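You operate a simulated robot arm through the tools that you are given. There is no shell and no other tool.

Carry out the task below with a simulated robot arm. There is one attempt and no reset: what you move stays moved.

JOB
Heat the heads to 230 C and seal the cup under them for 1.0 s.
Fine: set both knobs, switch the heat on, wait for the Ready lamp, press the seal button once, switch the heat off.

The check looks at the end state, three seconds after you hand in, the way a careful person would. Anything else that was tipped, shoved, dropped, spilled or broken makes it a failure. A push-on lid holds only when it is set on centred and level and pressed home; a screw cap is set on level and turned clockwise until tight.

ROBOT AND FRAMES
A 6-joint arm with a two-finger gripper, fixed in place. Base frame: the origin is at the foot of the arm, x ahead of it, y to its left, z up. Units: mm, degrees, N and s.
Its first joint turns from -166.0 to 166.0 degrees. Payload 2.45 kg.
The TCP is the grasp point between the finger pads, 20 mm short of the fingertips. In the tool frame z runs along the fingers and y along their closing line. The gripper opens to 140 mm. The gripper's body begins 168 mm behind the TCP.
Orientation is that of the tool frame in the base frame, as a unit quaternion [w, x, y, z]. With the fingers straight down and closing along the base's y, the tool's x points along the base's -x, its y along +y and its z along -z.

CONTROLS
- The arm moves only by the tool arm_command. Its argument "rows" is a list that holds one entry, the list of rows, each a list of 6 numbers: the shift along the tool's x, y, z in mm, then the turn, a rotation vector about the tool's x, y, z in degrees. In form: [[[x, y, z, ax, ay, az], ...]]. A call has 1 to 20 rows; each row is the pose to reach, as a shift and turn from the pose commanded when the call began, along the tool's axes at that moment. "grip" is the closure, from 0 (fully open) to 1 (shut), set as the call begins (left out, the last holds). A row lasts 0.2 s, in which the tool goes at most 50 mm and 8.6 degrees; a call with a longer step from one row to the next is refused whole, and so is a gripper value outside its range. Where a pose cannot be reached the arm comes as near as it can. A force on the tool above 40 N (or 10 N above the force at the start of the call, whichever is more), or a blocked arm, ends the call early, and 0.2 s more pass. The fingers move at their own pace (about 45 mm/s each) and stop on an object; they squeeze with about 34 N. The grip force told is the motor's: it shows also when the fingers shut on nothing. Time passes only in rows, and 0.2 s behind the last, so rows that repeat a pose let the fingers close. The reply holds the time, the measured pose of the TCP, the force on the tool along the base axes, the opening and the grip force, in the units named above and with some noise, with the torque about the TCP (base axes, N m) and any sound that the robot's microphone picked up.
- Cameras (640 x 400 px; columns grow to the right, rows downward): "scene" is fixed at [211.2, -643.5, 1341.2]; the picture's right is [0.52, -0.85, 0.00], its down [-0.40, -0.24, -0.88] and it looks along [0.75, 0.46, -0.47] (base axes); focal length 355 px, centre (320, 200). "wrist" rides on the gripper at [78, 11, -209] in the tool frame; the picture's right is [-0.14, 0.99, 0.00], its down [-0.92, -0.13, -0.37] and it looks along [-0.37, -0.05, 0.93] (tool axes); focal length 280 px, centre (320, 200). There is no depth. A picture from a camera that has moved, and an enlarged one, comes with that camera's place and axes in the base frame and with its lens. The place of the scene camera against the robot may be out by one fixed shift of up to 18 mm in any direction.
- grab_frame(camera): a new picture of that camera. It takes no simulated time.
- inspect(camera, box): a new picture of the part [left, top, right, bottom] of that camera's present view, enlarged. It takes no simulated time.
- close_job(): hands the job in; it is judged then, once.

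Places have to be worked out from the pictures, the camera data and where the tool is seen. Open the gripper and draw the arm clear of the work before you hand the job in, unless the task says otherwise.

The tools are called after "Request:" as a command line: name --argument value ..., lists and objects as JSON in quotes. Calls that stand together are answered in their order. arm_command: Moves the arm, as the interface text tells. Its arguments: {"type":"object","properties":{"rows":{"type":"array"},"grip":{"type":"number"}},"required":["rows"]} The other tools are called the same way: grab_frame (camera) takes a picture; inspect (camera, box) takes an enlarged picture of a part of a camera's view; close_job () hands the job in.

At the start:

```text
clock: 0.0
position: [882.3, -329.0, 845.8]
ee_rot: [0.0, 0.0, 1.0, 0.0]
ft_force: [0.5, 0.5, -0.2]
torque: [0.03, -0.06, 0.02]
width: 139.9
grip_force: 0.0
```

scene: 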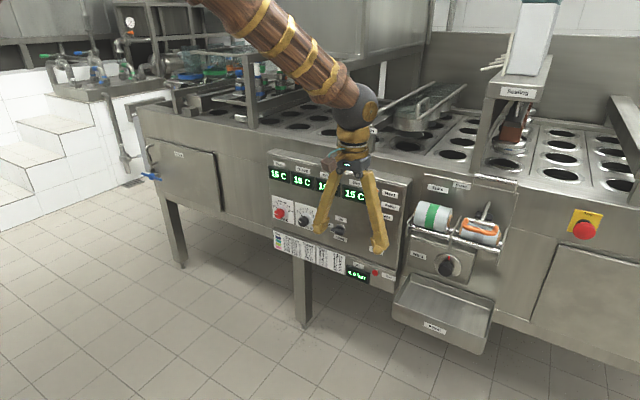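
wrist: 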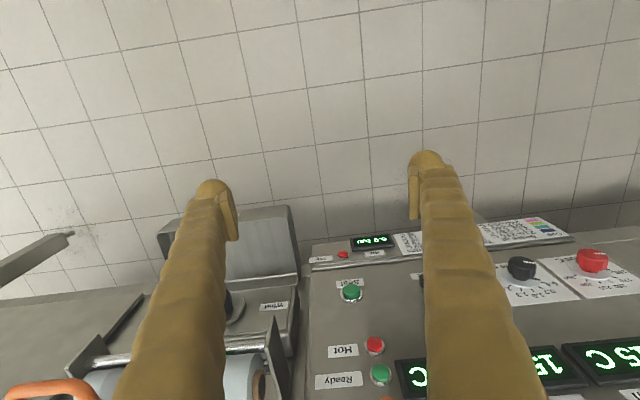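

I see a machine with a control panel partly hidden behind the gripper. I'll enlarge views of the panel first.

Request:
inspect --camera "scene" --box '[260, 140, 420, 300]'

Request:
inspect --camera "wrist" --box '[300, 200, 640, 400]'

Request:
inspect --camera "scene" --box '[380, 160, 540, 360]'

Request:
inspect --camera "scene" --box '[440, 0, 640, 260]'

```text
2.50 times, centred on (340, 220) of scene
camera zoom: at [211.2, -643.5, 1341.2], right [0.52, -0.85, 0.0], down [-0.4, -0.24, -0.88], along [0.75, 0.46, -0.47], focal length 888 px, centre (270, 150)
```

zoom: 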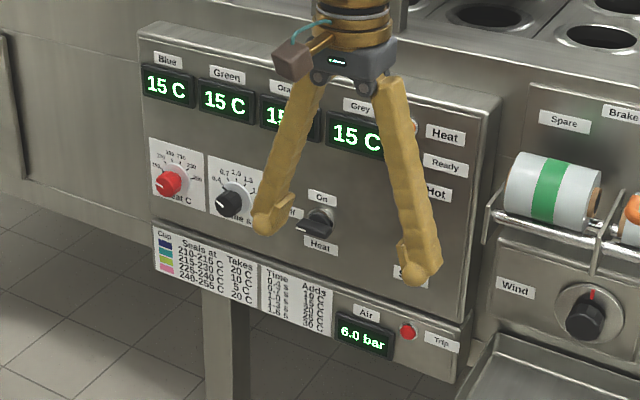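

```text
1.88 times, centred on (470, 300) of wrist
camera zoom: at [804.0, -317.4, 1054.9], right [0.14, 0.99, 0.0], down [0.92, -0.13, 0.37], along [0.37, -0.05, -0.93], focal length 528 px, centre (38, 12)
```

zoom: 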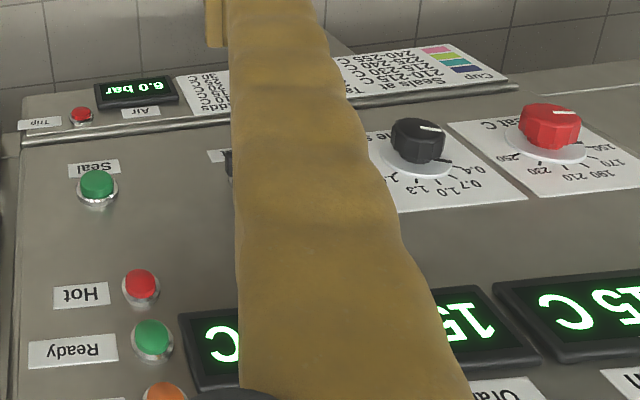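

```text
2.00 times, centred on (460, 260) of scene
camera zoom: at [211.2, -643.5, 1341.2], right [0.52, -0.85, 0.0], down [-0.4, -0.24, -0.88], along [0.75, 0.46, -0.47], focal length 710 px, centre (40, 80)
```

zoom: 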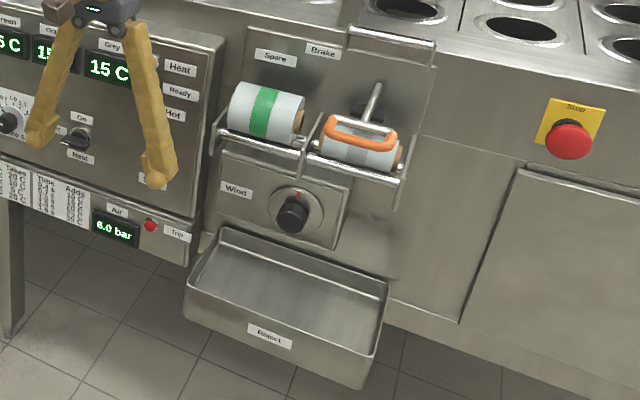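

```text
1.54 times, centred on (540, 130) of scene
camera zoom: at [211.2, -643.5, 1341.2], right [0.52, -0.85, 0.0], down [-0.4, -0.24, -0.88], along [0.75, 0.46, -0.47], focal length 546 px, centre (-18, 308)
```

zoom: 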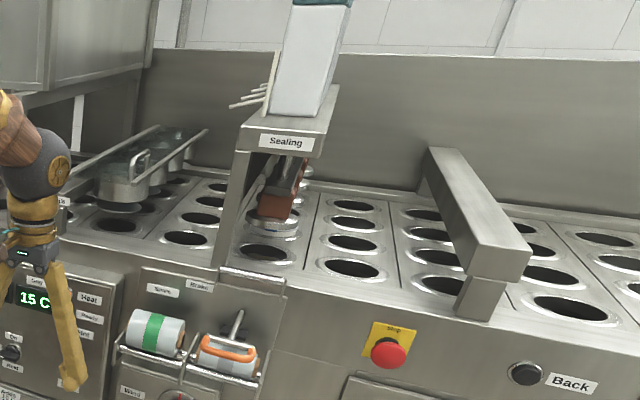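

The panel seems to face the robot at about x≈1080, spanning z≈600–900. I'll back away and tilt the tool to point horizontally at the panel (+x) for a clear view.

Request:
arm_command --rows '[[[9, 0, 11, 0, -8.18, 0], [18, 0, 22, 0, -16.36, 0], [27, 0, 33, 0, -24.54, 0], [36, 0, 44, 0, -32.72, 0], [45, 0, 55, 0, -40.9, 0], [54, 0, 66, 0, -49.1, 0], [63, 0, 77, 0, -57.27, 0], [72, 0, 88, 0, -65.45, 0], [81, 0, 99, 0, -73.6, 0], [90, 0, 110, 0, -81.8, 0], [100, 0, 120, 0, -90, 0], [100, 0, 120, 0, -90, 0]]]' --grip 0

```text
clock: 2.6
position: [847.5, -370.9, 777.0]
ee_rot: [0.695, 0.033, 0.717, 0.052]
ft_force: [-0.6, -0.3, -1.0]
torque: [-0.01, 0.03, 0.04]
width: 139.8
grip_force: 0.1
out of reach, approached as far as the arm can: row 8, 9, 10, 11, 12
```

The arm came close to the horizontal pose but not fully. I'll look at both views.

Request:
grab_frame --camera "scene"

Request:
grab_frame --camera "wrist"

```text
taken
```

scene: 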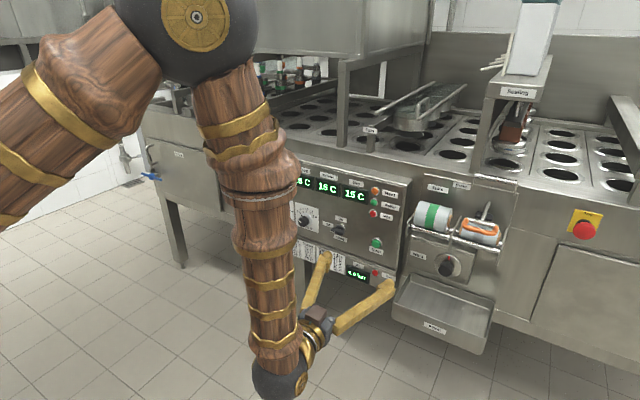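

```text
taken
camera wrist: at [636.5, -355.7, 706.7], right [-0.02, 0.97, 0.26], down [-0.33, -0.25, 0.91], along [0.94, -0.07, 0.33], focal length 280 px, centre (320, 200)
```

wrist: 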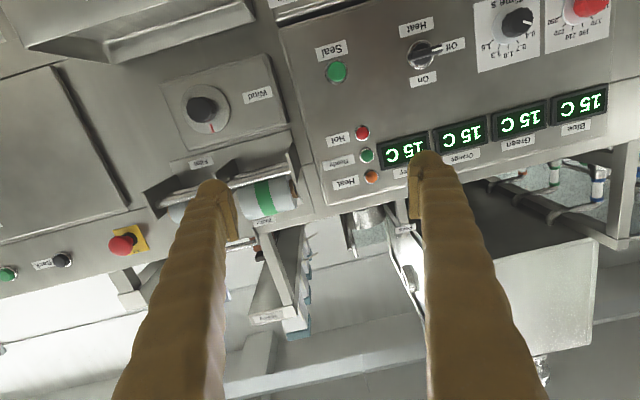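

The panel is visible now (upside down in the wrist camera). I'll enlarge the knobs, the switch and the card.

Request:
inspect --camera "wrist" --box '[460, 0, 640, 90]'

Request:
inspect --camera "wrist" --box '[300, 0, 480, 200]'

Request:
inspect --camera "scene" --box '[280, 160, 420, 290]'

Request:
inspect --camera "wrist" --box '[100, 50, 330, 350]'

```text
3.56 times, centred on (550, 45) of wrist
camera zoom: at [636.5, -355.7, 706.7], right [-0.02, 0.97, 0.26], down [-0.33, -0.25, 0.91], along [0.94, -0.07, 0.33], focal length 997 px, centre (-498, 751)
```

zoom: 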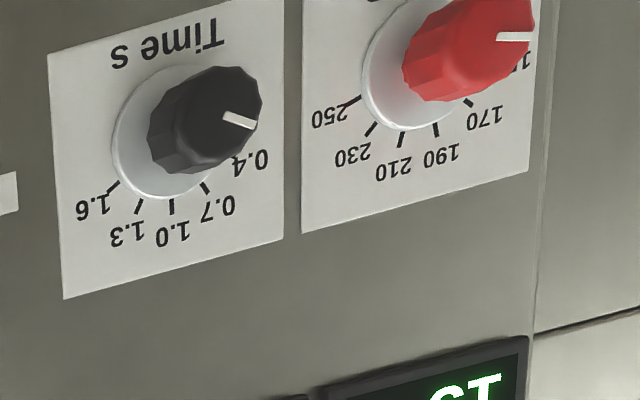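

```text
2.00 times, centred on (390, 100) of wrist
camera zoom: at [636.5, -355.7, 706.7], right [-0.02, 0.97, 0.26], down [-0.33, -0.25, 0.91], along [0.94, -0.07, 0.33], focal length 561 px, centre (180, 400)
```

zoom: 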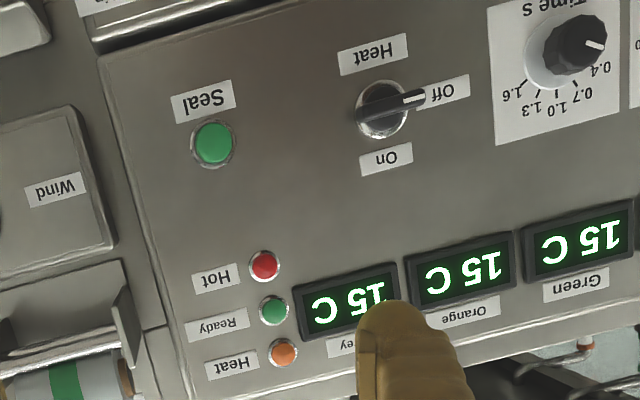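

```text
3.08 times, centred on (350, 225) of scene
camera zoom: at [211.2, -643.5, 1341.2], right [0.52, -0.85, 0.0], down [-0.4, -0.24, -0.88], along [0.75, 0.46, -0.47], focal length 1092 px, centre (228, 123)
```

zoom: 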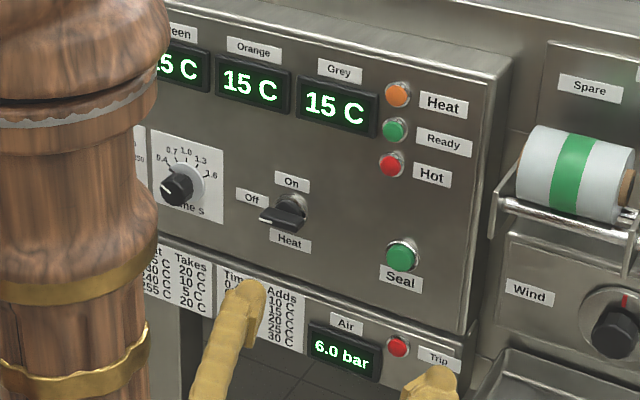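

```text
1.33 times, centred on (215, 200) of wrist
camera zoom: at [636.5, -355.7, 706.7], right [-0.02, 0.97, 0.26], down [-0.33, -0.25, 0.91], along [0.94, -0.07, 0.33], focal length 374 px, centre (460, 200)
```

zoom: 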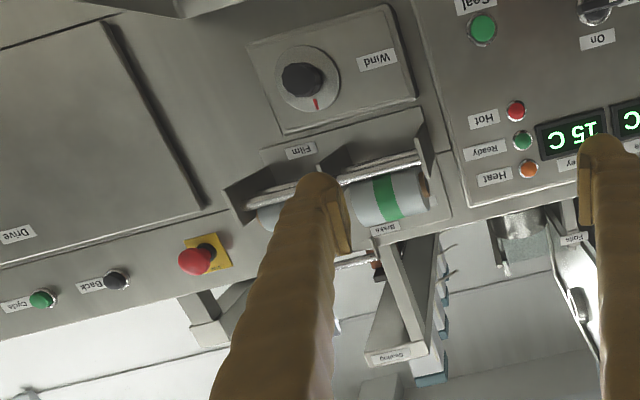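

Triangulating from the two wrist views gives a vertical panel at x≈1130: Seal button about (1128,-310,675), heat switch (1115,-179,686), time knob (≈-36 y, 680 z), heat knob (≈67 y, 684 z). I'll move forward 100 mm along the tool to see which pose the shifts are counted from.

Request:
arm_command --rows '[[[0, 0, 35, 0, 0, 0], [0, 0, 70, 0, 0, 0], [0, 0, 100, 0, 0, 0], [0, 0, 100, 0, 0, 0]]]'

```text
clock: 3.6
position: [951.5, -367.2, 772.3]
ee_rot: [0.694, 0.034, 0.717, 0.052]
ft_force: [-0.3, 0.5, 0.3]
torque: [0.01, -0.02, -0.01]
width: 140.1
grip_force: 0.1
```

Shifts count from the reached pose, good. Now I'll straighten the tool to exact horizontal and move to (950,-20,690), facing the two knobs.

Request:
arm_command --rows '[[[13.7, 37.2, 1.2, 0.16, -0.21, -0.77], [27.4, 74.4, 2.4, 0.32, -0.42, -1.55], [41.1, 111.5, 3.7, 0.49, -0.62, -2.32], [54.8, 148.7, 4.9, 0.65, -0.83, -3.1], [68.6, 185.9, 6.1, 0.81, -1.04, -3.87], [82.3, 223.1, 7.3, 0.97, -1.25, -4.65], [96, 260.2, 8.6, 1.14, -1.45, -5.42], [109.7, 297.4, 9.8, 1.3, -1.66, -6.2], [123.4, 334.6, 11, 1.46, -1.87, -6.97], [123.4, 334.6, 11, 1.46, -1.87, -6.97]]]'

```text
clock: 5.8
position: [968.7, -79.5, 710.0]
ee_rot: [0.695, 0.014, 0.714, 0.087]
ft_force: [0.2, -0.2, -0.1]
torque: [0.01, 0.01, -0.01]
width: 140.0
grip_force: 0.1
out of reach, approached as far as the arm can: row 3, 4, 5, 6, 7, 8, 9, 10
```

A joint limit seems to be holding back the last part. I'll look at the arm's posture.

Request:
grab_frame --camera "scene"

Request:
grab_frame --camera "wrist"

```text
taken
```

scene: 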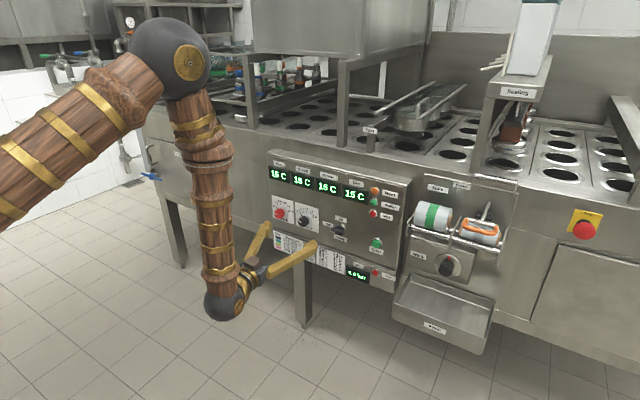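

```text
taken
camera wrist: at [758.3, -78.9, 638.4], right [-0.09, 0.96, 0.28], down [-0.32, -0.29, 0.9], along [0.94, 0.0, 0.34], focal length 280 px, centre (320, 200)
```

wrist: 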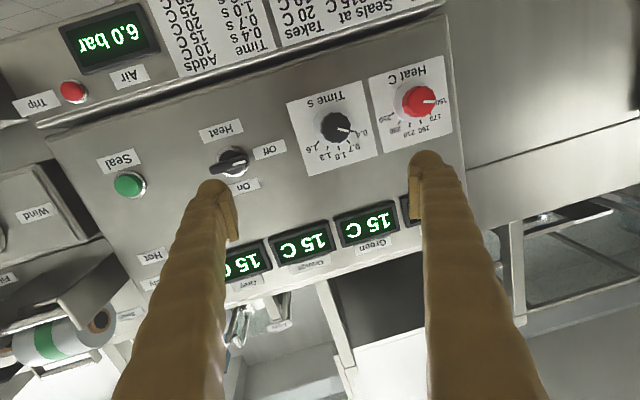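

The forearm is folded too steeply at this radius, so I'll extend further toward the panel, to (1040,-36,690), still short of the knobs, and straighten there. The wrist view confirms both knobs are ahead.

Request:
arm_command --rows '[[[6, 8, 25, 0, 0, 0], [12, 16, 50, 0, 0, 0], [23.5, 32.7, 75.9, 1.5, -0.4, -2], [23.5, 32.7, 75.9, 3, -0.8, -4.1], [23.5, 32.7, 75.9, 4.5, -1.2, -6.2], [23.5, 32.7, 75.9, 5.9, -1.5, -8.2], [23.5, 32.7, 75.9, 5.9, -1.5, -8.2]]]'

Request:
grab_frame --camera "wrist"

```text
clock: 7.4
position: [1039.4, -64.7, 690.4]
ee_rot: [0.696, -0.007, 0.713, 0.086]
ft_force: [0.1, -0.7, 0.2]
torque: [0.02, 0.01, 0.01]
width: 139.9
grip_force: 0.0
out of reach, approached as far as the arm can: row 1, 2, 3, 4, 5, 6, 7
```

```text
taken
camera wrist: at [830.6, -71.3, 616.8], right [-0.12, 0.96, 0.25], down [-0.32, -0.28, 0.91], along [0.94, 0.03, 0.34], focal length 280 px, centre (320, 200)
```

wrist: 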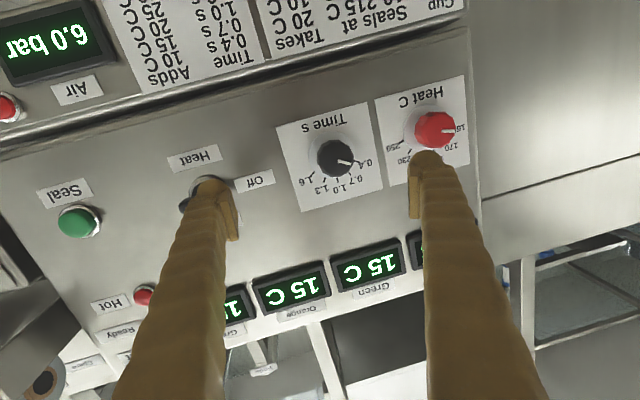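

Roll, yaw and y are all stuck short together, which points to the last wrist joint being at its end in this roll direction. I'll test by rolling +90° about the tool axis (slightly backed off) to see whether the pose becomes exact.

Request:
arm_command --rows '[[[0.4, 3.4, -3.5, 0.5, -0.7, 8.3], [0.9, 6.7, -7, 1, -1.4, 16.7], [1.3, 10.1, -10.4, 1.4, -2.1, 25], [1.8, 13.4, -13.9, 1.9, -2.8, 33.4], [2.2, 16.8, -17.4, 2.4, -3.5, 41.7], [2.6, 20.2, -20.9, 2.9, -4.1, 50], [3.1, 23.5, -24.4, 3.4, -4.8, 58.4], [3.5, 26.9, -27.8, 3.8, -5.5, 66.7], [4, 30.2, -31.3, 4.3, -6.2, 75], [4.4, 33.6, -34.8, 4.8, -6.9, 83.4], [4.4, 33.6, -34.8, 4.8, -6.9, 83.4]]]'

Request:
grab_frame --camera "wrist"

Request:
grab_frame --camera "scene"

```text
clock: 9.8
position: [989.7, -88.5, 685.1]
ee_rot: [0.473, 0.476, 0.523, 0.525]
ft_force: [0.3, 0.2, -0.6]
torque: [0.02, -0.01, 0.0]
width: 140.0
grip_force: 0.0
out of reach, approached as far as the arm can: row 2, 3, 4, 5, 6, 7, 8, 9, 10, 11
```

```text
taken
camera wrist: at [775.0, -30.8, 696.0], right [0.01, -0.14, 0.99], down [-0.28, -0.95, -0.13], along [0.96, -0.27, -0.05], focal length 280 px, centre (320, 200)
```

wrist: 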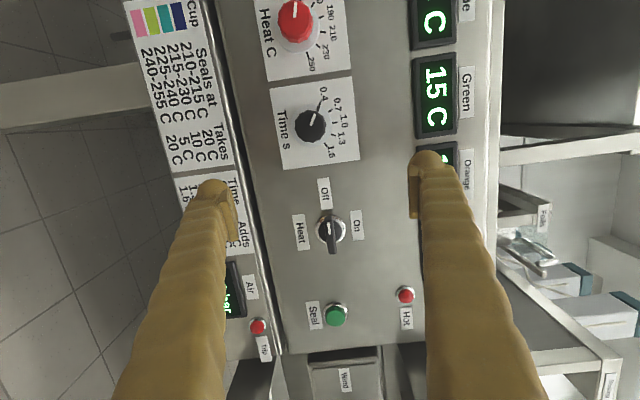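

```text
taken
```

scene: 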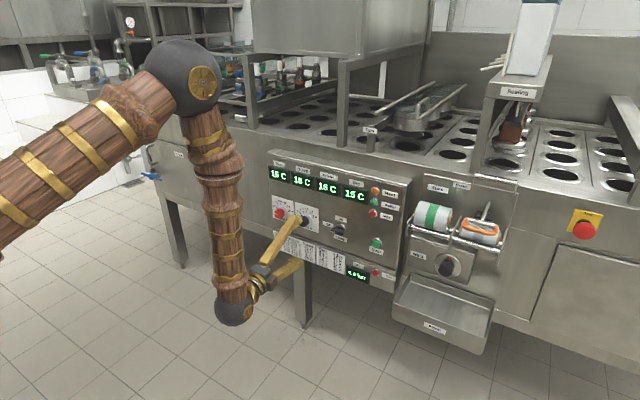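

Roll reached 90° exactly, but yaw relative to the arm plane won't go below about +11°: the forearm-roll joint is near its end because the first pitch-up went around the side of the wrist singularity. I'll retrace to the tool-down pose, then pitch up in the arm's own plane (at y=0). First step: back to (951,-367,772) with zero roll.

Request:
arm_command --rows '[[[-24.8, 8, -6, 0.4, -0.41, -8.2], [-49.6, 16, -12, 0.8, -0.82, -16.4], [-74.4, 24, -18, 1.2, -1.23, -24.6], [-99.2, 32, -24, 1.6, -1.64, -32.8], [-124, 40, -30, 2, -2.05, -41], [-148.8, 48, -36, 2.4, -2.45, -49.2], [-173.6, 56, -42, 2.8, -2.86, -57.4], [-198.4, 64, -48, 3.2, -3.27, -65.6], [-223.2, 72, -54, 3.6, -3.68, -73.8], [-248, 80, -60, 4, -4.1, -82], [-272.8, 88, -66.1, 4.4, -4.5, -90.2], [-272.8, 88, -66.1, 4.4, -4.5, -90.2]]]'

```text
clock: 12.4
position: [957.0, -365.7, 776.8]
ee_rot: [0.706, 0.017, 0.708, 0.022]
ft_force: [-0.8, 0.3, 0.9]
torque: [0.02, 0.0, -0.03]
width: 139.7
grip_force: 0.0
out of reach, approached as far as the arm can: row 11, 12
```

Now tilting back to tool-down near the start pose.

Request:
arm_command --rows '[[[-6, 3.7, -6.8, 0.25, 8.16, -0.2], [-12, 7.4, -13.6, 0.5, 16.3, -0.4], [-18, 11.1, -20.4, 0.75, 24.5, -0.6], [-24, 14.8, -27.2, 1, 32.7, -0.8], [-30, 18.5, -34, 1.25, 40.8, -1], [-36, 22.2, -40.8, 1.5, 49, -1.2], [-42, 25.9, -47.6, 1.8, 57.1, -1.4], [-48, 29.6, -54.4, 2, 65.3, -1.6], [-54, 33.3, -61.2, 2.3, 73.5, -1.8], [-60, 37, -68, 2.5, 81.6, -2], [-66.8, 40.9, -74.9, 2.8, 89.8, -2.2], [-66.8, 40.9, -74.9, 2.8, 89.8, -2.2]]]'

Request:
grab_frame --camera "scene"

```text
clock: 15.0
position: [883.8, -327.9, 848.8]
ee_rot: [-0.001, -0.001, 1.0, -0.001]
ft_force: [0.1, -0.2, -0.2]
torque: [-0.01, 0.02, -0.01]
width: 139.7
grip_force: 0.1
```

```text
taken
```

scene: 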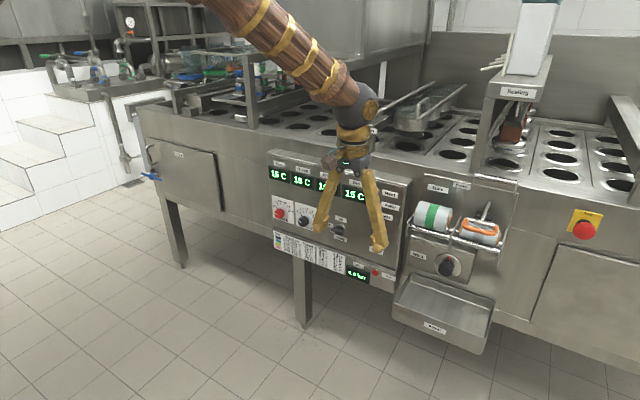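

The arm is back in its start posture. Now I'll move sideways to y=0 with the tool down, so that the next pitch happens in the arm plane.

Request:
arm_command --rows '[[[-2, 40, 4, 0, 0, 0], [-4, 80, 8, 0, 0, 0], [-6, 120, 12, 0, 0, 0], [-8, 160, 16, 0, 0, 0], [-10, 200, 20, 0, 0, 0], [-12, 240, 24, 0, 0, 0], [-14, 280, 30, 0, 0, 0], [-16, 327.9, 35, 0, 0, 0], [-16, 327.9, 35, 0, 0, 0]]]'

```text
clock: 17.0
position: [897.7, -0.1, 810.2]
ee_rot: [0.0, 0.0, 1.0, 0.0]
ft_force: [-0.4, 0.6, -0.4]
torque: [0.03, 0.0, 0.0]
width: 140.1
grip_force: 0.1
```

Exactly at y=0 and pointing down. Now pitch up in-plane to horizontal, ending at about (1000,0,690).

Request:
arm_command --rows '[[[-9, 0, 11, 0, -8.18, 0], [-18, 0, 22, 0, -16.36, 0], [-27, 0, 33, 0, -24.54, 0], [-36, 0, 44, 0, -32.72, 0], [-46, 0, 55, 0, -40.9, 0], [-55, 0, 66, 0, -49.1, 0], [-64, 0, 77, 0, -57.27, 0], [-74, 0, 88, 0, -65.45, 0], [-83, 0, 99, 0, -73.6, 0], [-92, 0, 110, 0, -81.8, 0], [-102, 0, 120, 0, -90, 0], [-102, 0, 120, 0, -90, 0]]]'

Request:
grab_frame --camera "wrist"

```text
clock: 19.6
position: [1001.6, 1.2, 691.5]
ee_rot: [0.707, -0.001, 0.707, 0.001]
ft_force: [0.0, -0.4, 0.1]
torque: [-0.03, -0.03, -0.01]
width: 140.2
grip_force: 0.1
```

```text
taken
camera wrist: at [794.0, 12.1, 614.0], right [0.0, 0.99, 0.14], down [-0.37, -0.13, 0.92], along [0.93, -0.05, 0.37], focal length 280 px, centre (320, 200)
```

wrist: 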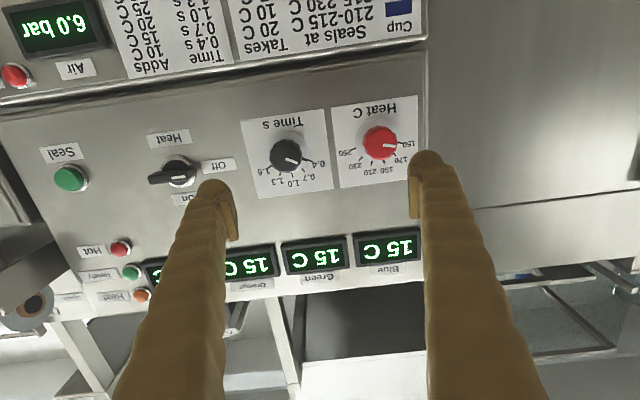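

The pose is exact now. I'll zoom in on the knobs, the switch and the card.

Request:
inspect --camera "wrist" --box '[240, 90, 430, 200]'

Request:
inspect --camera "wrist" --box '[100, 0, 430, 70]'

Request:
inspect --camera "wrist" --box '[40, 120, 240, 210]'

Request:
inspect --camera "scene" --box '[260, 180, 350, 290]'

```text
3.37 times, centred on (335, 145) of wrist
camera zoom: at [794.0, 12.1, 614.0], right [0.0, 0.99, 0.14], down [-0.37, -0.13, 0.92], along [0.93, -0.05, 0.37], focal length 944 px, centre (270, 385)
```

zoom: 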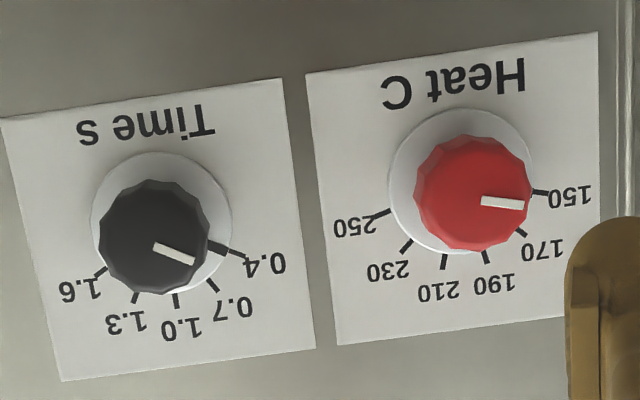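

```text
1.94 times, centred on (265, 35) of wrist
camera zoom: at [794.0, 12.1, 614.0], right [0.0, 0.99, 0.14], down [-0.37, -0.13, 0.92], along [0.93, -0.05, 0.37], focal length 544 px, centre (427, 520)
```

zoom: 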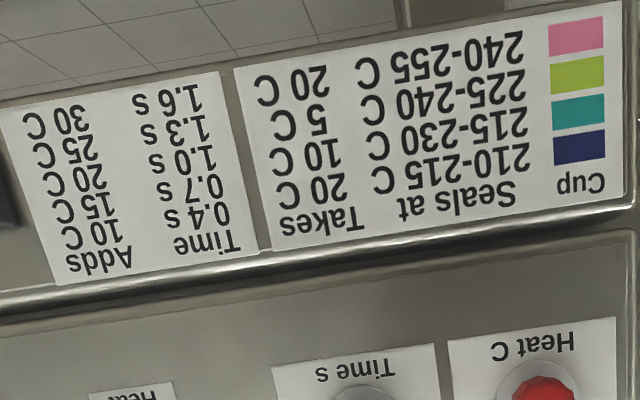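

```text
3.20 times, centred on (140, 165) of wrist
camera zoom: at [794.0, 12.1, 614.0], right [0.0, 0.99, 0.14], down [-0.37, -0.13, 0.92], along [0.93, -0.05, 0.37], focal length 897 px, centre (896, 312)
```

zoom: 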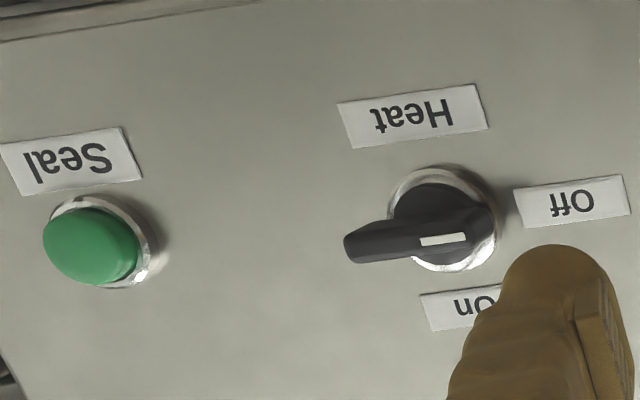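

```text
3.64 times, centred on (305, 235) of scene
camera zoom: at [211.2, -643.5, 1341.2], right [0.52, -0.85, 0.0], down [-0.4, -0.24, -0.88], along [0.75, 0.46, -0.47], focal length 1291 px, centre (374, 73)
```

zoom: 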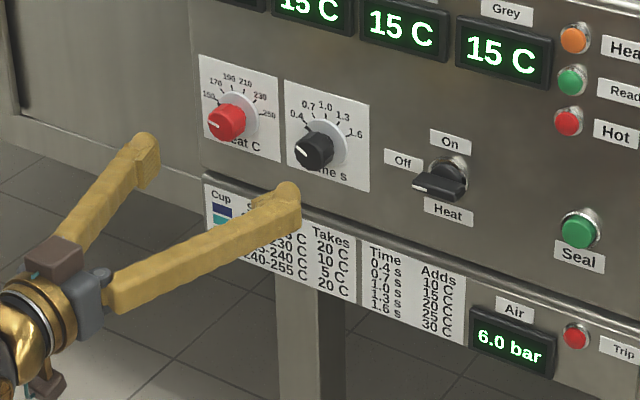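

Readings: Heat knob pointer at 150 (marks every 30°, 230 is 120° clockwise), Time pointer at 0.4 (1.0 at top is 60° clockwise). Knob axes are at y≈71 and y≈-35, z≈680, knob tops at x≈1105, panel at x≈1130. I'll line up in front of the Time knob with roll -30° and fingers half closed.

Request:
arm_command --rows '[[[3, -9, 8, 0, 0, -7.5], [6, -18, 17, 0, 0, -15], [9, -27, 27, 0, 0, -22.5], [11, -36, 38, 0, 0, -30], [11, -36, 38, 0, 0, -30], [11, -36, 38, 0, 0, -30]]]' --grip 0.5

Request:
grab_frame --camera "wrist"

```text
clock: 21.0
position: [1039.3, -35.8, 681.3]
ee_rot: [0.683, -0.182, 0.683, -0.184]
ft_force: [0.5, -0.3, 0.5]
torque: [-0.03, -0.01, -0.01]
width: 70.3
grip_force: 0.1
```

```text
taken
camera wrist: at [831.6, -64.4, 607.7], right [0.0, 0.93, -0.38], down [-0.37, 0.35, 0.86], along [0.93, 0.14, 0.34], focal length 280 px, centre (320, 200)
```

wrist: 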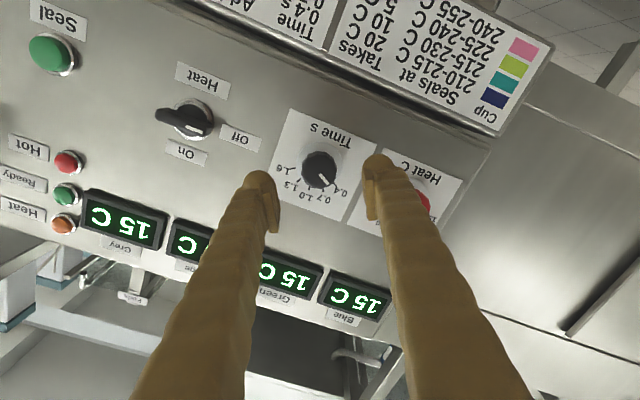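

The knob is centred between the fingers at this roll. I'll advance so the TCP is at x≈1099 (fingertips ~10 mm short of the panel) and check.

Request:
arm_command --rows '[[[0.9, 0, 20, 0, 0, 0], [0.9, 0, 40, 0, 0, 0], [0.9, 0, 52, 0, 0, 0], [0.9, 0, 60, 0, 0, 0], [0.9, 0, 60, 0, 0, 0]]]'

Request:
grab_frame --camera "wrist"

Request:
inspect --camera "scene" --box '[250, 170, 370, 260]'

```text
clock: 22.2
position: [1097.3, -37.5, 680.8]
ee_rot: [0.683, -0.182, 0.683, -0.184]
ft_force: [-0.5, 0.2, 0.2]
torque: [-0.01, 0.02, 0.02]
width: 69.9
grip_force: 0.1
```

```text
taken
camera wrist: at [890.3, -65.2, 607.3], right [0.0, 0.93, -0.38], down [-0.37, 0.35, 0.86], along [0.93, 0.14, 0.34], focal length 280 px, centre (320, 200)
```

wrist: 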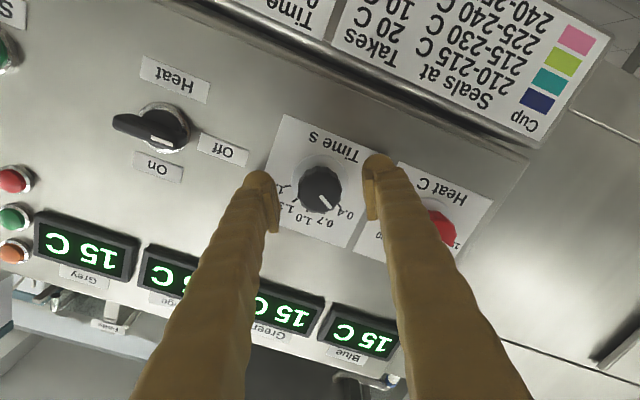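

```text
4.44 times, centred on (310, 215) of scene
camera zoom: at [211.2, -643.5, 1341.2], right [0.52, -0.85, 0.0], down [-0.4, -0.24, -0.88], along [0.75, 0.46, -0.47], focal length 1578 px, centre (364, 133)
```

zoom: 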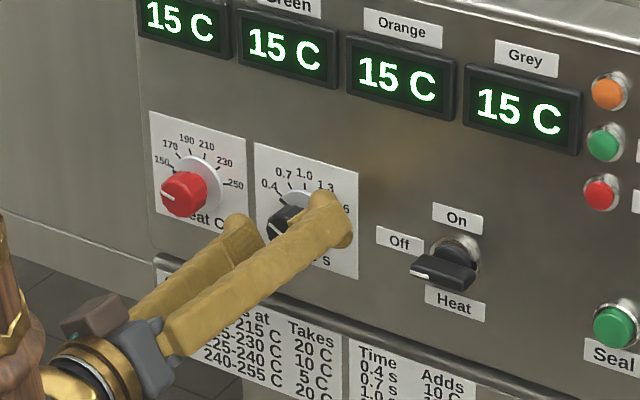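

Fingertips are beside the knob with no contact. Closing on it now.

Request:
arm_command --rows '[[[0, 0, 0, 0, 0, 0], [0, 0, 0, 0, 0, 0], [0, 0, 0, 0, 0, 0], [0, 0, 0, 0, 0, 0]]]' --grip 1

Request:
grab_frame --camera "wrist"

```text
clock: 23.2
position: [1098.5, -35.9, 680.7]
ee_rot: [0.682, -0.183, 0.683, -0.185]
ft_force: [0.4, -2.7, 0.1]
torque: [-0.01, 0.02, -0.06]
width: 34.7
grip_force: 40.9
```

```text
taken
camera wrist: at [890.2, -65.3, 607.3], right [0.0, 0.93, -0.38], down [-0.37, 0.35, 0.86], along [0.93, 0.14, 0.34], focal length 280 px, centre (320, 200)
```

wrist: 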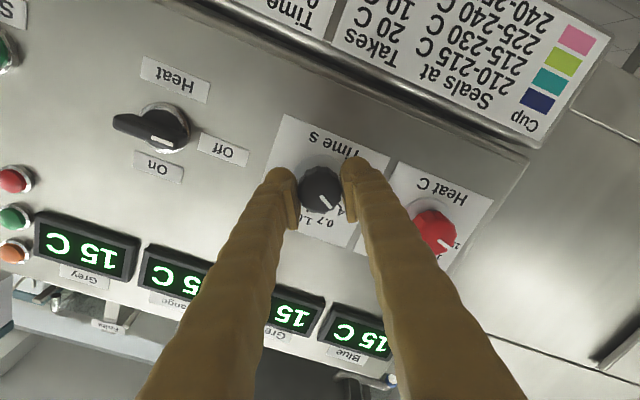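

Gripped at 34.7 mm with little side force. Turning +60° clockwise about the tool axis, toward 1.0 s.

Request:
arm_command --rows '[[[0, 0, 0, 0, 0, 7.5], [0, 0, 0, 0, 0, 15], [0, 0, 0, 0, 0, 22.5], [0, 0, 0, 0, 0, 30], [0, 0, 0, 0, 0, 37.5], [0, 0, 0, 0, 0, 45], [0, 0, 0, 0, 0, 52.5], [0, 0, 0, 0, 0, 60], [0, 0, 0, 0, 0, 60]]]'

Request:
grab_frame --camera "wrist"

Request:
inspect --camera "wrist" --box '[250, 110, 410, 250]'

```text
clock: 24.1
position: [1099.5, -37.3, 679.8]
ee_rot: [0.706, -0.035, 0.706, -0.036]
ft_force: [-9.0, -1.7, 3.4]
torque: [0.01, -0.04, -0.06]
width: 34.5
grip_force: 45.3
stopped in row 4: the force on the tool passed its limit at 40 N (the readings are from after the stop); the commanded pose is now the measured one
```

```text
taken
camera wrist: at [890.4, -33.1, 601.5], right [0.0, 1.0, 0.04], down [-0.37, -0.03, 0.93], along [0.93, -0.01, 0.37], focal length 280 px, centre (320, 200)
```

wrist: 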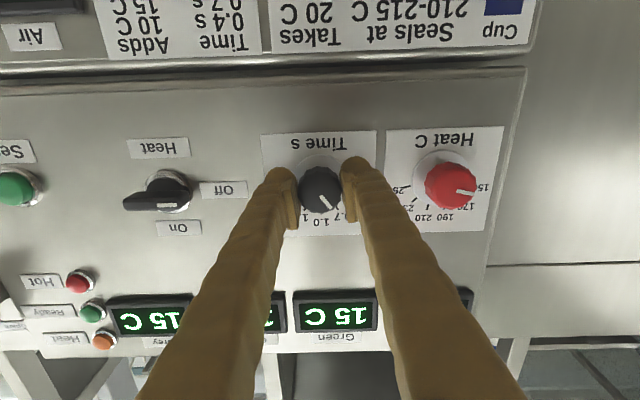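

```text
2.86 times, centred on (330, 180) of wrist
camera zoom: at [890.4, -33.1, 601.5], right [0.0, 1.0, 0.04], down [-0.37, -0.03, 0.93], along [0.93, -0.01, 0.37], focal length 801 px, centre (291, 257)
```

zoom: 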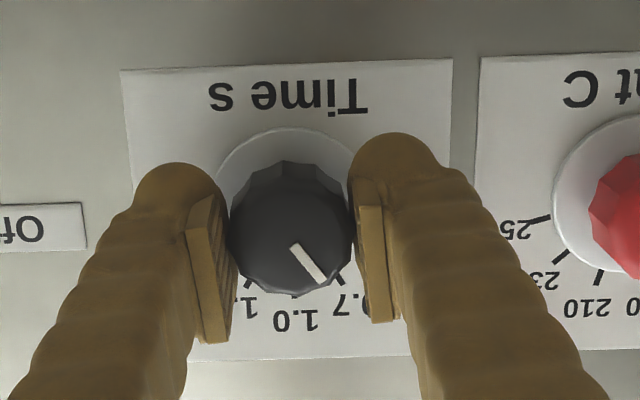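

The knob followed the turn (~24°, pointer now near -36°) before a force stop. I'll hold still for a moment to read the residual force.

Request:
arm_command --rows '[[[0, 0, 0, 0, 0, 0], [0, 0, 0, 0, 0, 0]]]'

```text
clock: 24.7
position: [1098.4, -37.2, 680.4]
ee_rot: [0.706, -0.037, 0.706, -0.037]
ft_force: [-14.3, -1.5, 7.1]
torque: [-0.01, -0.09, -0.04]
width: 34.5
grip_force: 45.2
```

There's a residual push of ~14 N away from the panel and 7 N upward, so I'll release to relax the load and re-grip in this roll position.

Request:
arm_command --rows '[[[0, 0, 0, 0, 0, 0], [0, 0, 0, 0, 0, 0], [0, 0, 0, 0, 0, 0]]]' --grip 0.62

Request:
inspect --camera "wrist" --box '[250, 110, 410, 250]'

```text
clock: 25.5
position: [1099.1, -37.2, 679.7]
ee_rot: [0.706, -0.035, 0.706, -0.036]
ft_force: [0.2, -0.1, -0.6]
torque: [0.0, 0.01, 0.02]
width: 53.0
grip_force: 0.1
```

```text
2.86 times, centred on (330, 180) of wrist
camera zoom: at [890.5, -33.1, 601.2], right [0.0, 1.0, 0.04], down [-0.37, -0.03, 0.93], along [0.93, -0.01, 0.37], focal length 801 px, centre (291, 257)
```

zoom: 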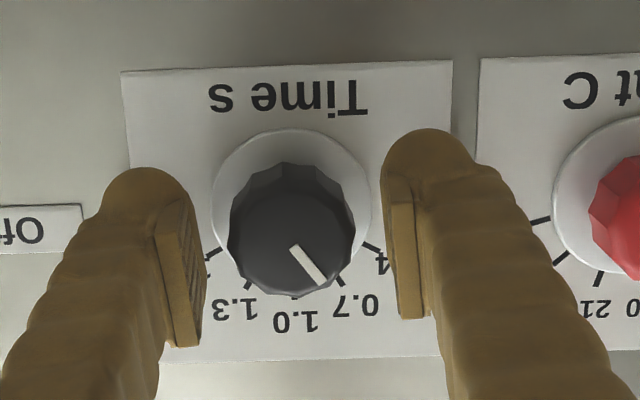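

Free of load, the pointer sits near -36°. I'll shift about 1 mm to centre better (knob axis ≈ y -35.1, z 679) and re-grip.

Request:
arm_command --rows '[[[0.6, 1.1, -0.5, 0, 0, 0], [0.6, 1.1, -0.5, 0, 0, 0]]]'

Request:
arm_command --rows '[[[0, 0, 0, 0, 0, 0], [0, 0, 0, 0, 0, 0], [0, 0, 0, 0, 0, 0]]]' --grip 1

Request:
arm_command --rows '[[[0, 0, 0, 0, 0, 2.5], [0, 0, 0, 0, 0, 5], [0, 0, 0, 0, 0, 7.5], [0, 0, 0, 0, 0, 10]]]'

```text
clock: 26.1
position: [1097.9, -35.5, 680.3]
ee_rot: [0.706, -0.036, 0.706, -0.037]
ft_force: [0.1, 0.0, -0.5]
torque: [0.0, 0.01, 0.0]
width: 53.0
grip_force: 0.0
```

```text
clock: 26.9
position: [1098.9, -36.1, 679.5]
ee_rot: [0.706, -0.035, 0.706, -0.038]
ft_force: [0.9, -15.5, -1.1]
torque: [0.04, 0.03, -0.16]
width: 34.6
grip_force: 40.0
```

```text
clock: 27.9
position: [1098.3, -36.4, 680.0]
ee_rot: [0.707, 0.026, 0.707, 0.024]
ft_force: [22.7, -13.4, -3.6]
torque: [0.0, 0.0, -0.07]
width: 34.6
grip_force: 45.3
```

After gripping, the side force shows the knob axis is nearer y≈-36.2, and there's +x pull after 10° of turning. I'll relax both by small shifts while holding.

Request:
arm_command --rows '[[[0, -0.5, 0.6, 0, 0, 0], [0, -1, 1.2, 0, 0, 0]]]'

```text
clock: 28.5
position: [1098.2, -37.5, 680.2]
ee_rot: [0.707, 0.024, 0.706, 0.026]
ft_force: [-26.7, -4.4, 17.3]
torque: [0.01, -0.22, -0.1]
width: 34.7
grip_force: 44.9
```

Axial stiffness is about 40 N/mm, so I overshot. Backing off 0.65 mm axially.

Request:
arm_command --rows '[[[0, -0.2, -0.65, 0, 0, 0], [0, -0.2, -0.65, 0, 0, 0]]]'

```text
clock: 29.1
position: [1098.7, -37.4, 679.8]
ee_rot: [0.707, 0.026, 0.706, 0.025]
ft_force: [-27.6, 4.2, 19.3]
torque: [-0.04, -0.31, 0.08]
width: 34.4
grip_force: 44.9
```

Friction at the pads holds the load; I'll release, check the pointer, and re-grip unloaded.

Request:
arm_command --rows '[[[0, 0, 0, 0, 0, 0], [0, 0, 0, 0, 0, 0]]]' --grip 0.65

Request:
inspect --camera "wrist" --box '[250, 110, 410, 250]'

```text
clock: 29.7
position: [1098.1, -37.2, 678.8]
ee_rot: [0.707, 0.025, 0.707, 0.025]
ft_force: [0.4, -0.4, 0.1]
torque: [0.04, 0.03, 0.0]
width: 48.9
grip_force: 0.1
```

```text
2.86 times, centred on (330, 180) of wrist
camera zoom: at [890.4, -20.4, 601.2], right [0.0, 0.98, 0.21], down [-0.37, -0.19, 0.91], along [0.93, -0.08, 0.36], focal length 801 px, centre (291, 257)
```

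zoom: 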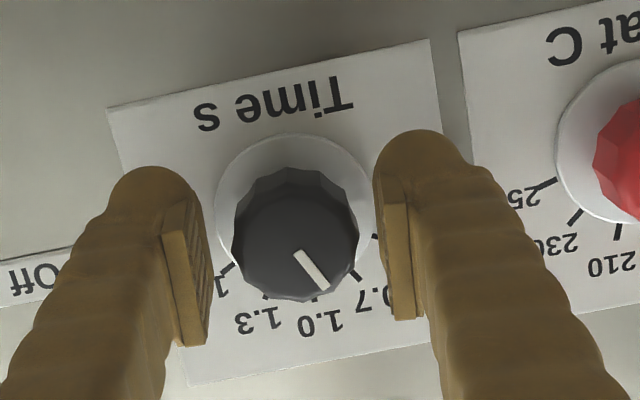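

Pointer now reads about -25°, so 25° remain. Re-gripping and turning slowly.

Request:
arm_command --rows '[[[-0.3, 0.4, 0, 0, 0, 0], [-0.3, 0.4, 0, 0, 0, 0], [-0.3, 0.4, 0, 0, 0, 0], [-0.3, 0.4, 0, 0, 0, 0]]]' --grip 1

Request:
arm_command --rows '[[[0, 0, 0, 0, 0, 2.5], [0, 0, 0, 0, 0, 5], [0, 0, 0, 0, 0, 7.5], [0, 0, 0, 0, 0, 10], [0, 0, 0, 0, 0, 12.5], [0, 0, 0, 0, 0, 15], [0, 0, 0, 0, 0, 17.5], [0, 0, 0, 0, 0, 20], [0, 0, 0, 0, 0, 22.5], [0, 0, 0, 0, 0, 25], [0, 0, 0, 0, 0, 25]]]'

Request:
inspect --camera "wrist" --box '[250, 110, 410, 250]'

```text
clock: 30.7
position: [1099.9, -36.4, 678.6]
ee_rot: [0.707, 0.026, 0.707, 0.025]
ft_force: [0.0, 7.4, -4.4]
torque: [-0.03, 0.04, 0.1]
width: 34.5
grip_force: 44.7
```

```text
clock: 33.1
position: [1099.2, -36.5, 681.0]
ee_rot: [0.684, 0.179, 0.685, 0.178]
ft_force: [11.7, -1.0, -23.5]
torque: [0.02, 0.29, 0.02]
width: 34.4
grip_force: 45.0
```

```text
2.86 times, centred on (330, 180) of wrist
camera zoom: at [890.4, 12.0, 616.5], right [0.0, 0.8, 0.6], down [-0.37, -0.56, 0.74], along [0.93, -0.22, 0.29], focal length 801 px, centre (291, 257)
```

zoom: 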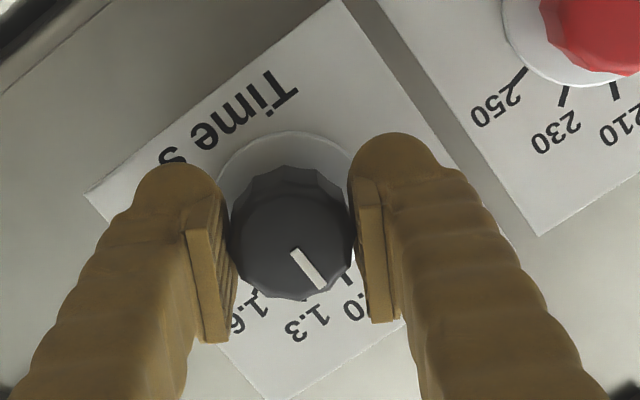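

Turn completed; pointer lines up with the upward direction (1.0). Releasing, backing off and verifying.

Request:
arm_command --rows '[[[0, 0, 0, 0, 0, 0], [0, 0, 0, 0, 0, 0], [0, 0, 0, 0, 0, 0], [0, 0, -30, 0, 0, 0], [0, 0, -60, 0, 0, 0], [0, 0, -60, 0, 0, 0]]]' --grip 0.5

Request:
inspect --camera "wrist" --box '[250, 80, 430, 220]'

```text
clock: 34.5
position: [1036.9, -36.0, 678.7]
ee_rot: [0.684, 0.178, 0.684, 0.178]
ft_force: [0.1, 0.1, -1.0]
torque: [0.0, -0.01, 0.0]
width: 70.2
grip_force: 0.1
```

```text
2.86 times, centred on (340, 150) of wrist
camera zoom: at [829.5, 12.8, 615.5], right [0.0, 0.8, 0.6], down [-0.37, -0.56, 0.74], along [0.93, -0.22, 0.29], focal length 801 px, centre (263, 343)
```

zoom: 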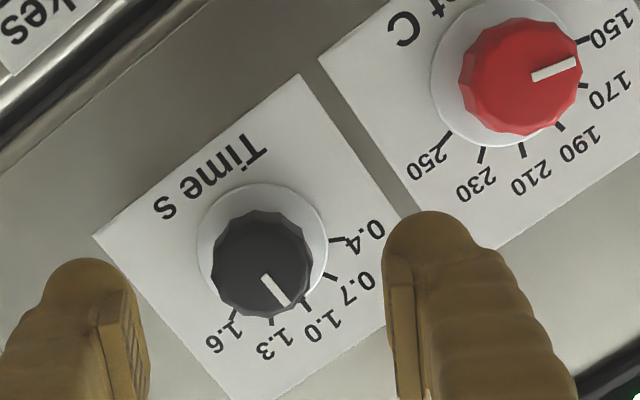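

The pointer is close to 1.0. I'll zoom further for precision.

Request:
inspect --camera "wrist" --box '[305, 120, 375, 170]'

```text
8.00 times, centred on (340, 145) of wrist
camera zoom: at [829.5, 12.8, 615.5], right [0.0, 0.8, 0.6], down [-0.37, -0.56, 0.74], along [0.93, -0.22, 0.29], focal length 2243 px, centre (160, 640)
```

zoom: 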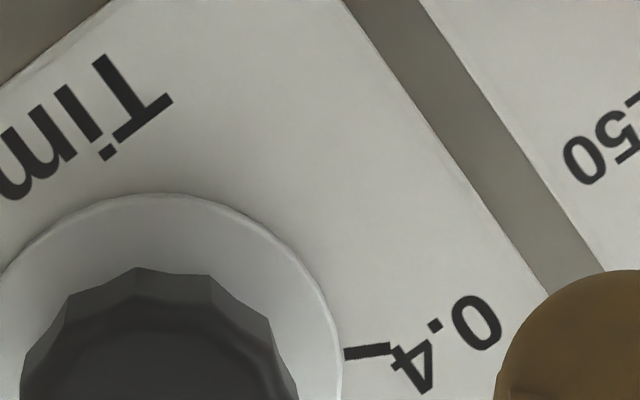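

Request:
inspect --camera "wrist" --box '[290, 150, 354, 190]'

```text
10.00 times, centred on (322, 170) of wrist
camera zoom: at [829.5, 12.8, 615.5], right [0.0, 0.8, 0.6], down [-0.37, -0.56, 0.74], along [0.93, -0.22, 0.29], focal length 2804 px, centre (300, 500)
```

zoom: 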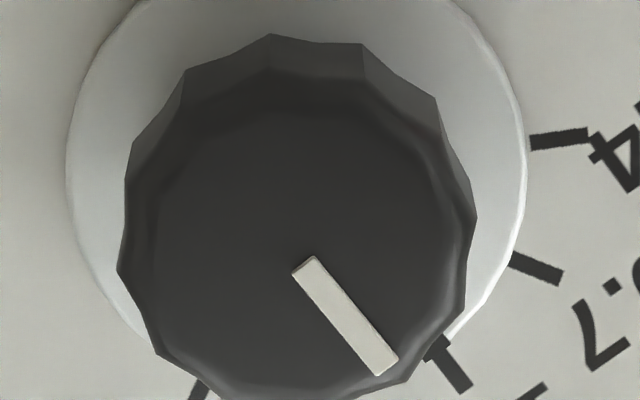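

The Time pointer sits at ~0° (straight up = 1.0 s). Now moving to the Heat knob (y≈71, z≈679.5) with roll -60°.

Request:
arm_command --rows '[[[4.7, 8.5, 0, 0, 0, -8.1], [9.4, 17, 0, 0, 0, -16.2], [14.1, 25.6, 0, 0, 0, -24.3], [18.9, 34.1, 0, 0, 0, -32.4], [23.6, 42.7, 0, 0, 0, -40.5], [28.3, 51.2, 0, 0, 0, -48.6], [33, 59.8, 0, 0, 0, -56.8], [37.7, 68.3, 0, 0, 0, -64.9], [42.5, 76.8, 0, 0, 0, -73], [47.2, 85.4, 0, 0, 0, -81.1], [51.9, 93.9, 0, 0, 0, -89.2], [51.9, 93.9, 0, 0, 0, -89.2]]]'

Request:
grab_frame --camera "wrist"

Request:
inspect --camera "wrist" --box '[260, 110, 380, 220]'

```text
clock: 37.1
position: [1037.6, 69.3, 680.5]
ee_rot: [0.612, -0.354, 0.612, -0.354]
ft_force: [-0.4, 0.3, -0.1]
torque: [0.03, 0.0, 0.0]
width: 70.0
grip_force: 0.1
```

```text
taken
camera wrist: at [829.8, 8.6, 632.1], right [0.0, 0.61, -0.79], down [-0.37, 0.74, 0.57], along [0.93, 0.29, 0.23], focal length 280 px, centre (320, 200)
```

wrist: 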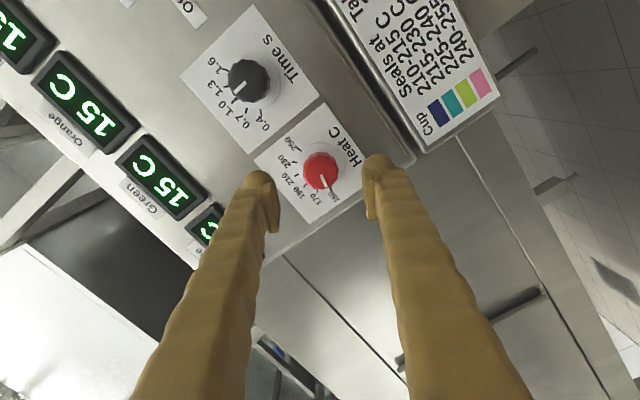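

```text
3.64 times, centred on (320, 165) of wrist
camera zoom: at [829.8, 8.6, 632.1], right [0.0, 0.61, -0.79], down [-0.37, 0.74, 0.57], along [0.93, 0.29, 0.23], focal length 1020 px, centre (320, 327)
```

zoom: 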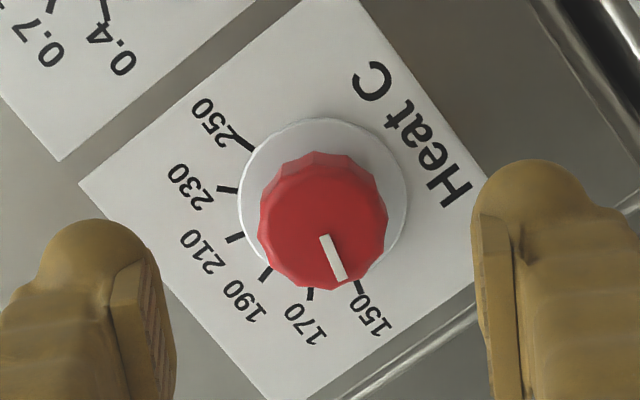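

Knob axis is at about (y 70.2, z 679.8), nearly aligned. Advancing 60 mm, then gripping.

Request:
arm_command --rows '[[[0.7, 0.5, 20, 0, 0, 0], [0.7, 0.5, 40, 0, 0, 0], [0.7, 0.5, 52, 0, 0, 0], [0.7, 0.5, 60, 0, 0, 0], [0.7, 0.5, 60, 0, 0, 0]]]'

Request:
arm_command --rows '[[[0, 0, 0, 0, 0, 0], [0, 0, 0, 0, 0, 0], [0, 0, 0, 0, 0, 0], [0, 0, 0, 0, 0, 0]]]' --grip 1

Request:
grab_frame --camera "wrist"

```text
clock: 38.3
position: [1097.0, 70.1, 679.5]
ee_rot: [0.612, -0.354, 0.612, -0.354]
ft_force: [0.1, -0.2, 0.3]
torque: [0.03, 0.03, -0.03]
width: 70.1
grip_force: 0.1
```

```text
clock: 39.3
position: [1097.5, 70.7, 679.7]
ee_rot: [0.612, -0.353, 0.612, -0.355]
ft_force: [1.2, -0.1, 0.6]
torque: [0.01, -0.01, 0.08]
width: 34.3
grip_force: 40.1
```

```text
taken
camera wrist: at [889.2, 9.1, 631.5], right [0.0, 0.61, -0.79], down [-0.37, 0.73, 0.57], along [0.93, 0.29, 0.23], focal length 280 px, centre (320, 200)
```

wrist: 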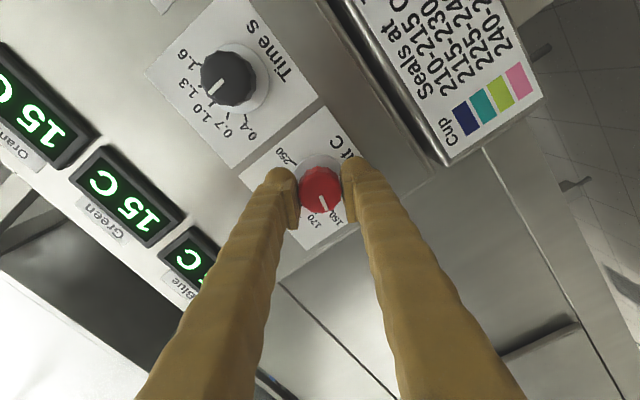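

Well centred grip, almost no side force. Turning clockwise 30° slowly.

Request:
arm_command --rows '[[[0, 0, 0, 0, 0, 2.5], [0, 0, 0, 0, 0, 5], [0, 0, 0, 0, 0, 7.5], [0, 0, 0, 0, 0, 10], [0, 0, 0, 0, 0, 12.5], [0, 0, 0, 0, 0, 15], [0, 0, 0, 0, 0, 17.5], [0, 0, 0, 0, 0, 20], [0, 0, 0, 0, 0, 22.5], [0, 0, 0, 0, 0, 25], [0, 0, 0, 0, 0, 27.5], [0, 0, 0, 0, 0, 30]]]'

```text
clock: 40.3
position: [1098.9, 69.0, 679.4]
ee_rot: [0.639, -0.302, 0.639, -0.303]
ft_force: [-10.5, 0.1, 3.9]
torque: [0.01, -0.04, 0.06]
width: 34.2
grip_force: 44.8
stopped in row 5: the force on the tool passed its limit at 40 N (the readings are from after the stop); the commanded pose is now the measured one
```

Force stop after ~10°. Releasing to relax, re-gripping, and continuing.

Request:
arm_command --rows '[[[0, 0, 0, 0, 0, 0], [0, 0, 0, 0, 0, 0]]]' --grip 0.68

Request:
inspect --camera "wrist" --box '[250, 120, 390, 230]'

```text
clock: 40.9
position: [1098.3, 70.6, 680.2]
ee_rot: [0.638, -0.303, 0.64, -0.302]
ft_force: [-0.1, 0.3, -0.1]
torque: [0.0, 0.0, -0.01]
width: 44.7
grip_force: 0.0
```

```text
3.64 times, centred on (320, 175) of wrist
camera zoom: at [890.3, 17.9, 621.6], right [0.0, 0.74, -0.68], down [-0.37, 0.63, 0.68], along [0.93, 0.25, 0.27], focal length 1020 px, centre (320, 291)
```

zoom: 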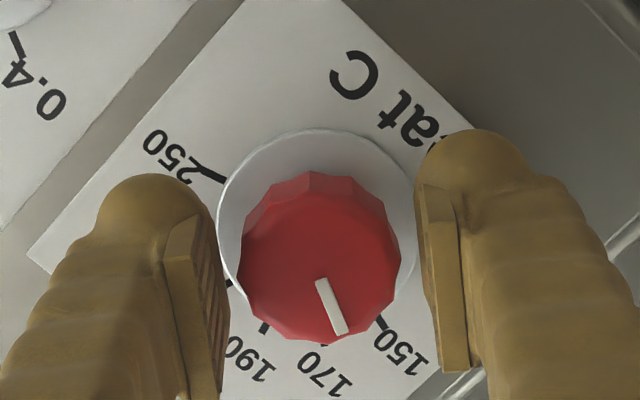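

Pointer at about -64°. Re-gripping (backed 0.8 mm axially) and turning further.

Request:
arm_command --rows '[[[0, 0, -0.8, 0, 0, 0], [0, 0, -0.8, 0, 0, 0], [0, 0, -0.8, 0, 0, 0]]]' --grip 1

Request:
arm_command --rows '[[[0, 0, 0, 0, 0, 2], [0, 0, 0, 0, 0, 4], [0, 0, 0, 0, 0, 6], [0, 0, 0, 0, 0, 8], [0, 0, 0, 0, 0, 10], [0, 0, 0, 0, 0, 12], [0, 0, 0, 0, 0, 14], [0, 0, 0, 0, 0, 16], [0, 0, 0, 0, 0, 18], [0, 0, 0, 0, 0, 20], [0, 0, 0, 0, 0, 22], [0, 0, 0, 0, 0, 24], [0, 0, 0, 0, 0, 26], [0, 0, 0, 0, 0, 28]]]'

```text
clock: 41.7
position: [1098.6, 70.7, 681.0]
ee_rot: [0.639, -0.302, 0.64, -0.303]
ft_force: [15.5, -3.0, -6.1]
torque: [-0.03, 0.06, -0.09]
width: 34.1
grip_force: 45.0
```

```text
clock: 44.7
position: [1097.9, 69.0, 680.7]
ee_rot: [0.693, -0.137, 0.694, -0.139]
ft_force: [0.4, 10.4, 5.0]
torque: [0.0, 0.05, 0.05]
width: 34.0
grip_force: 44.7
```

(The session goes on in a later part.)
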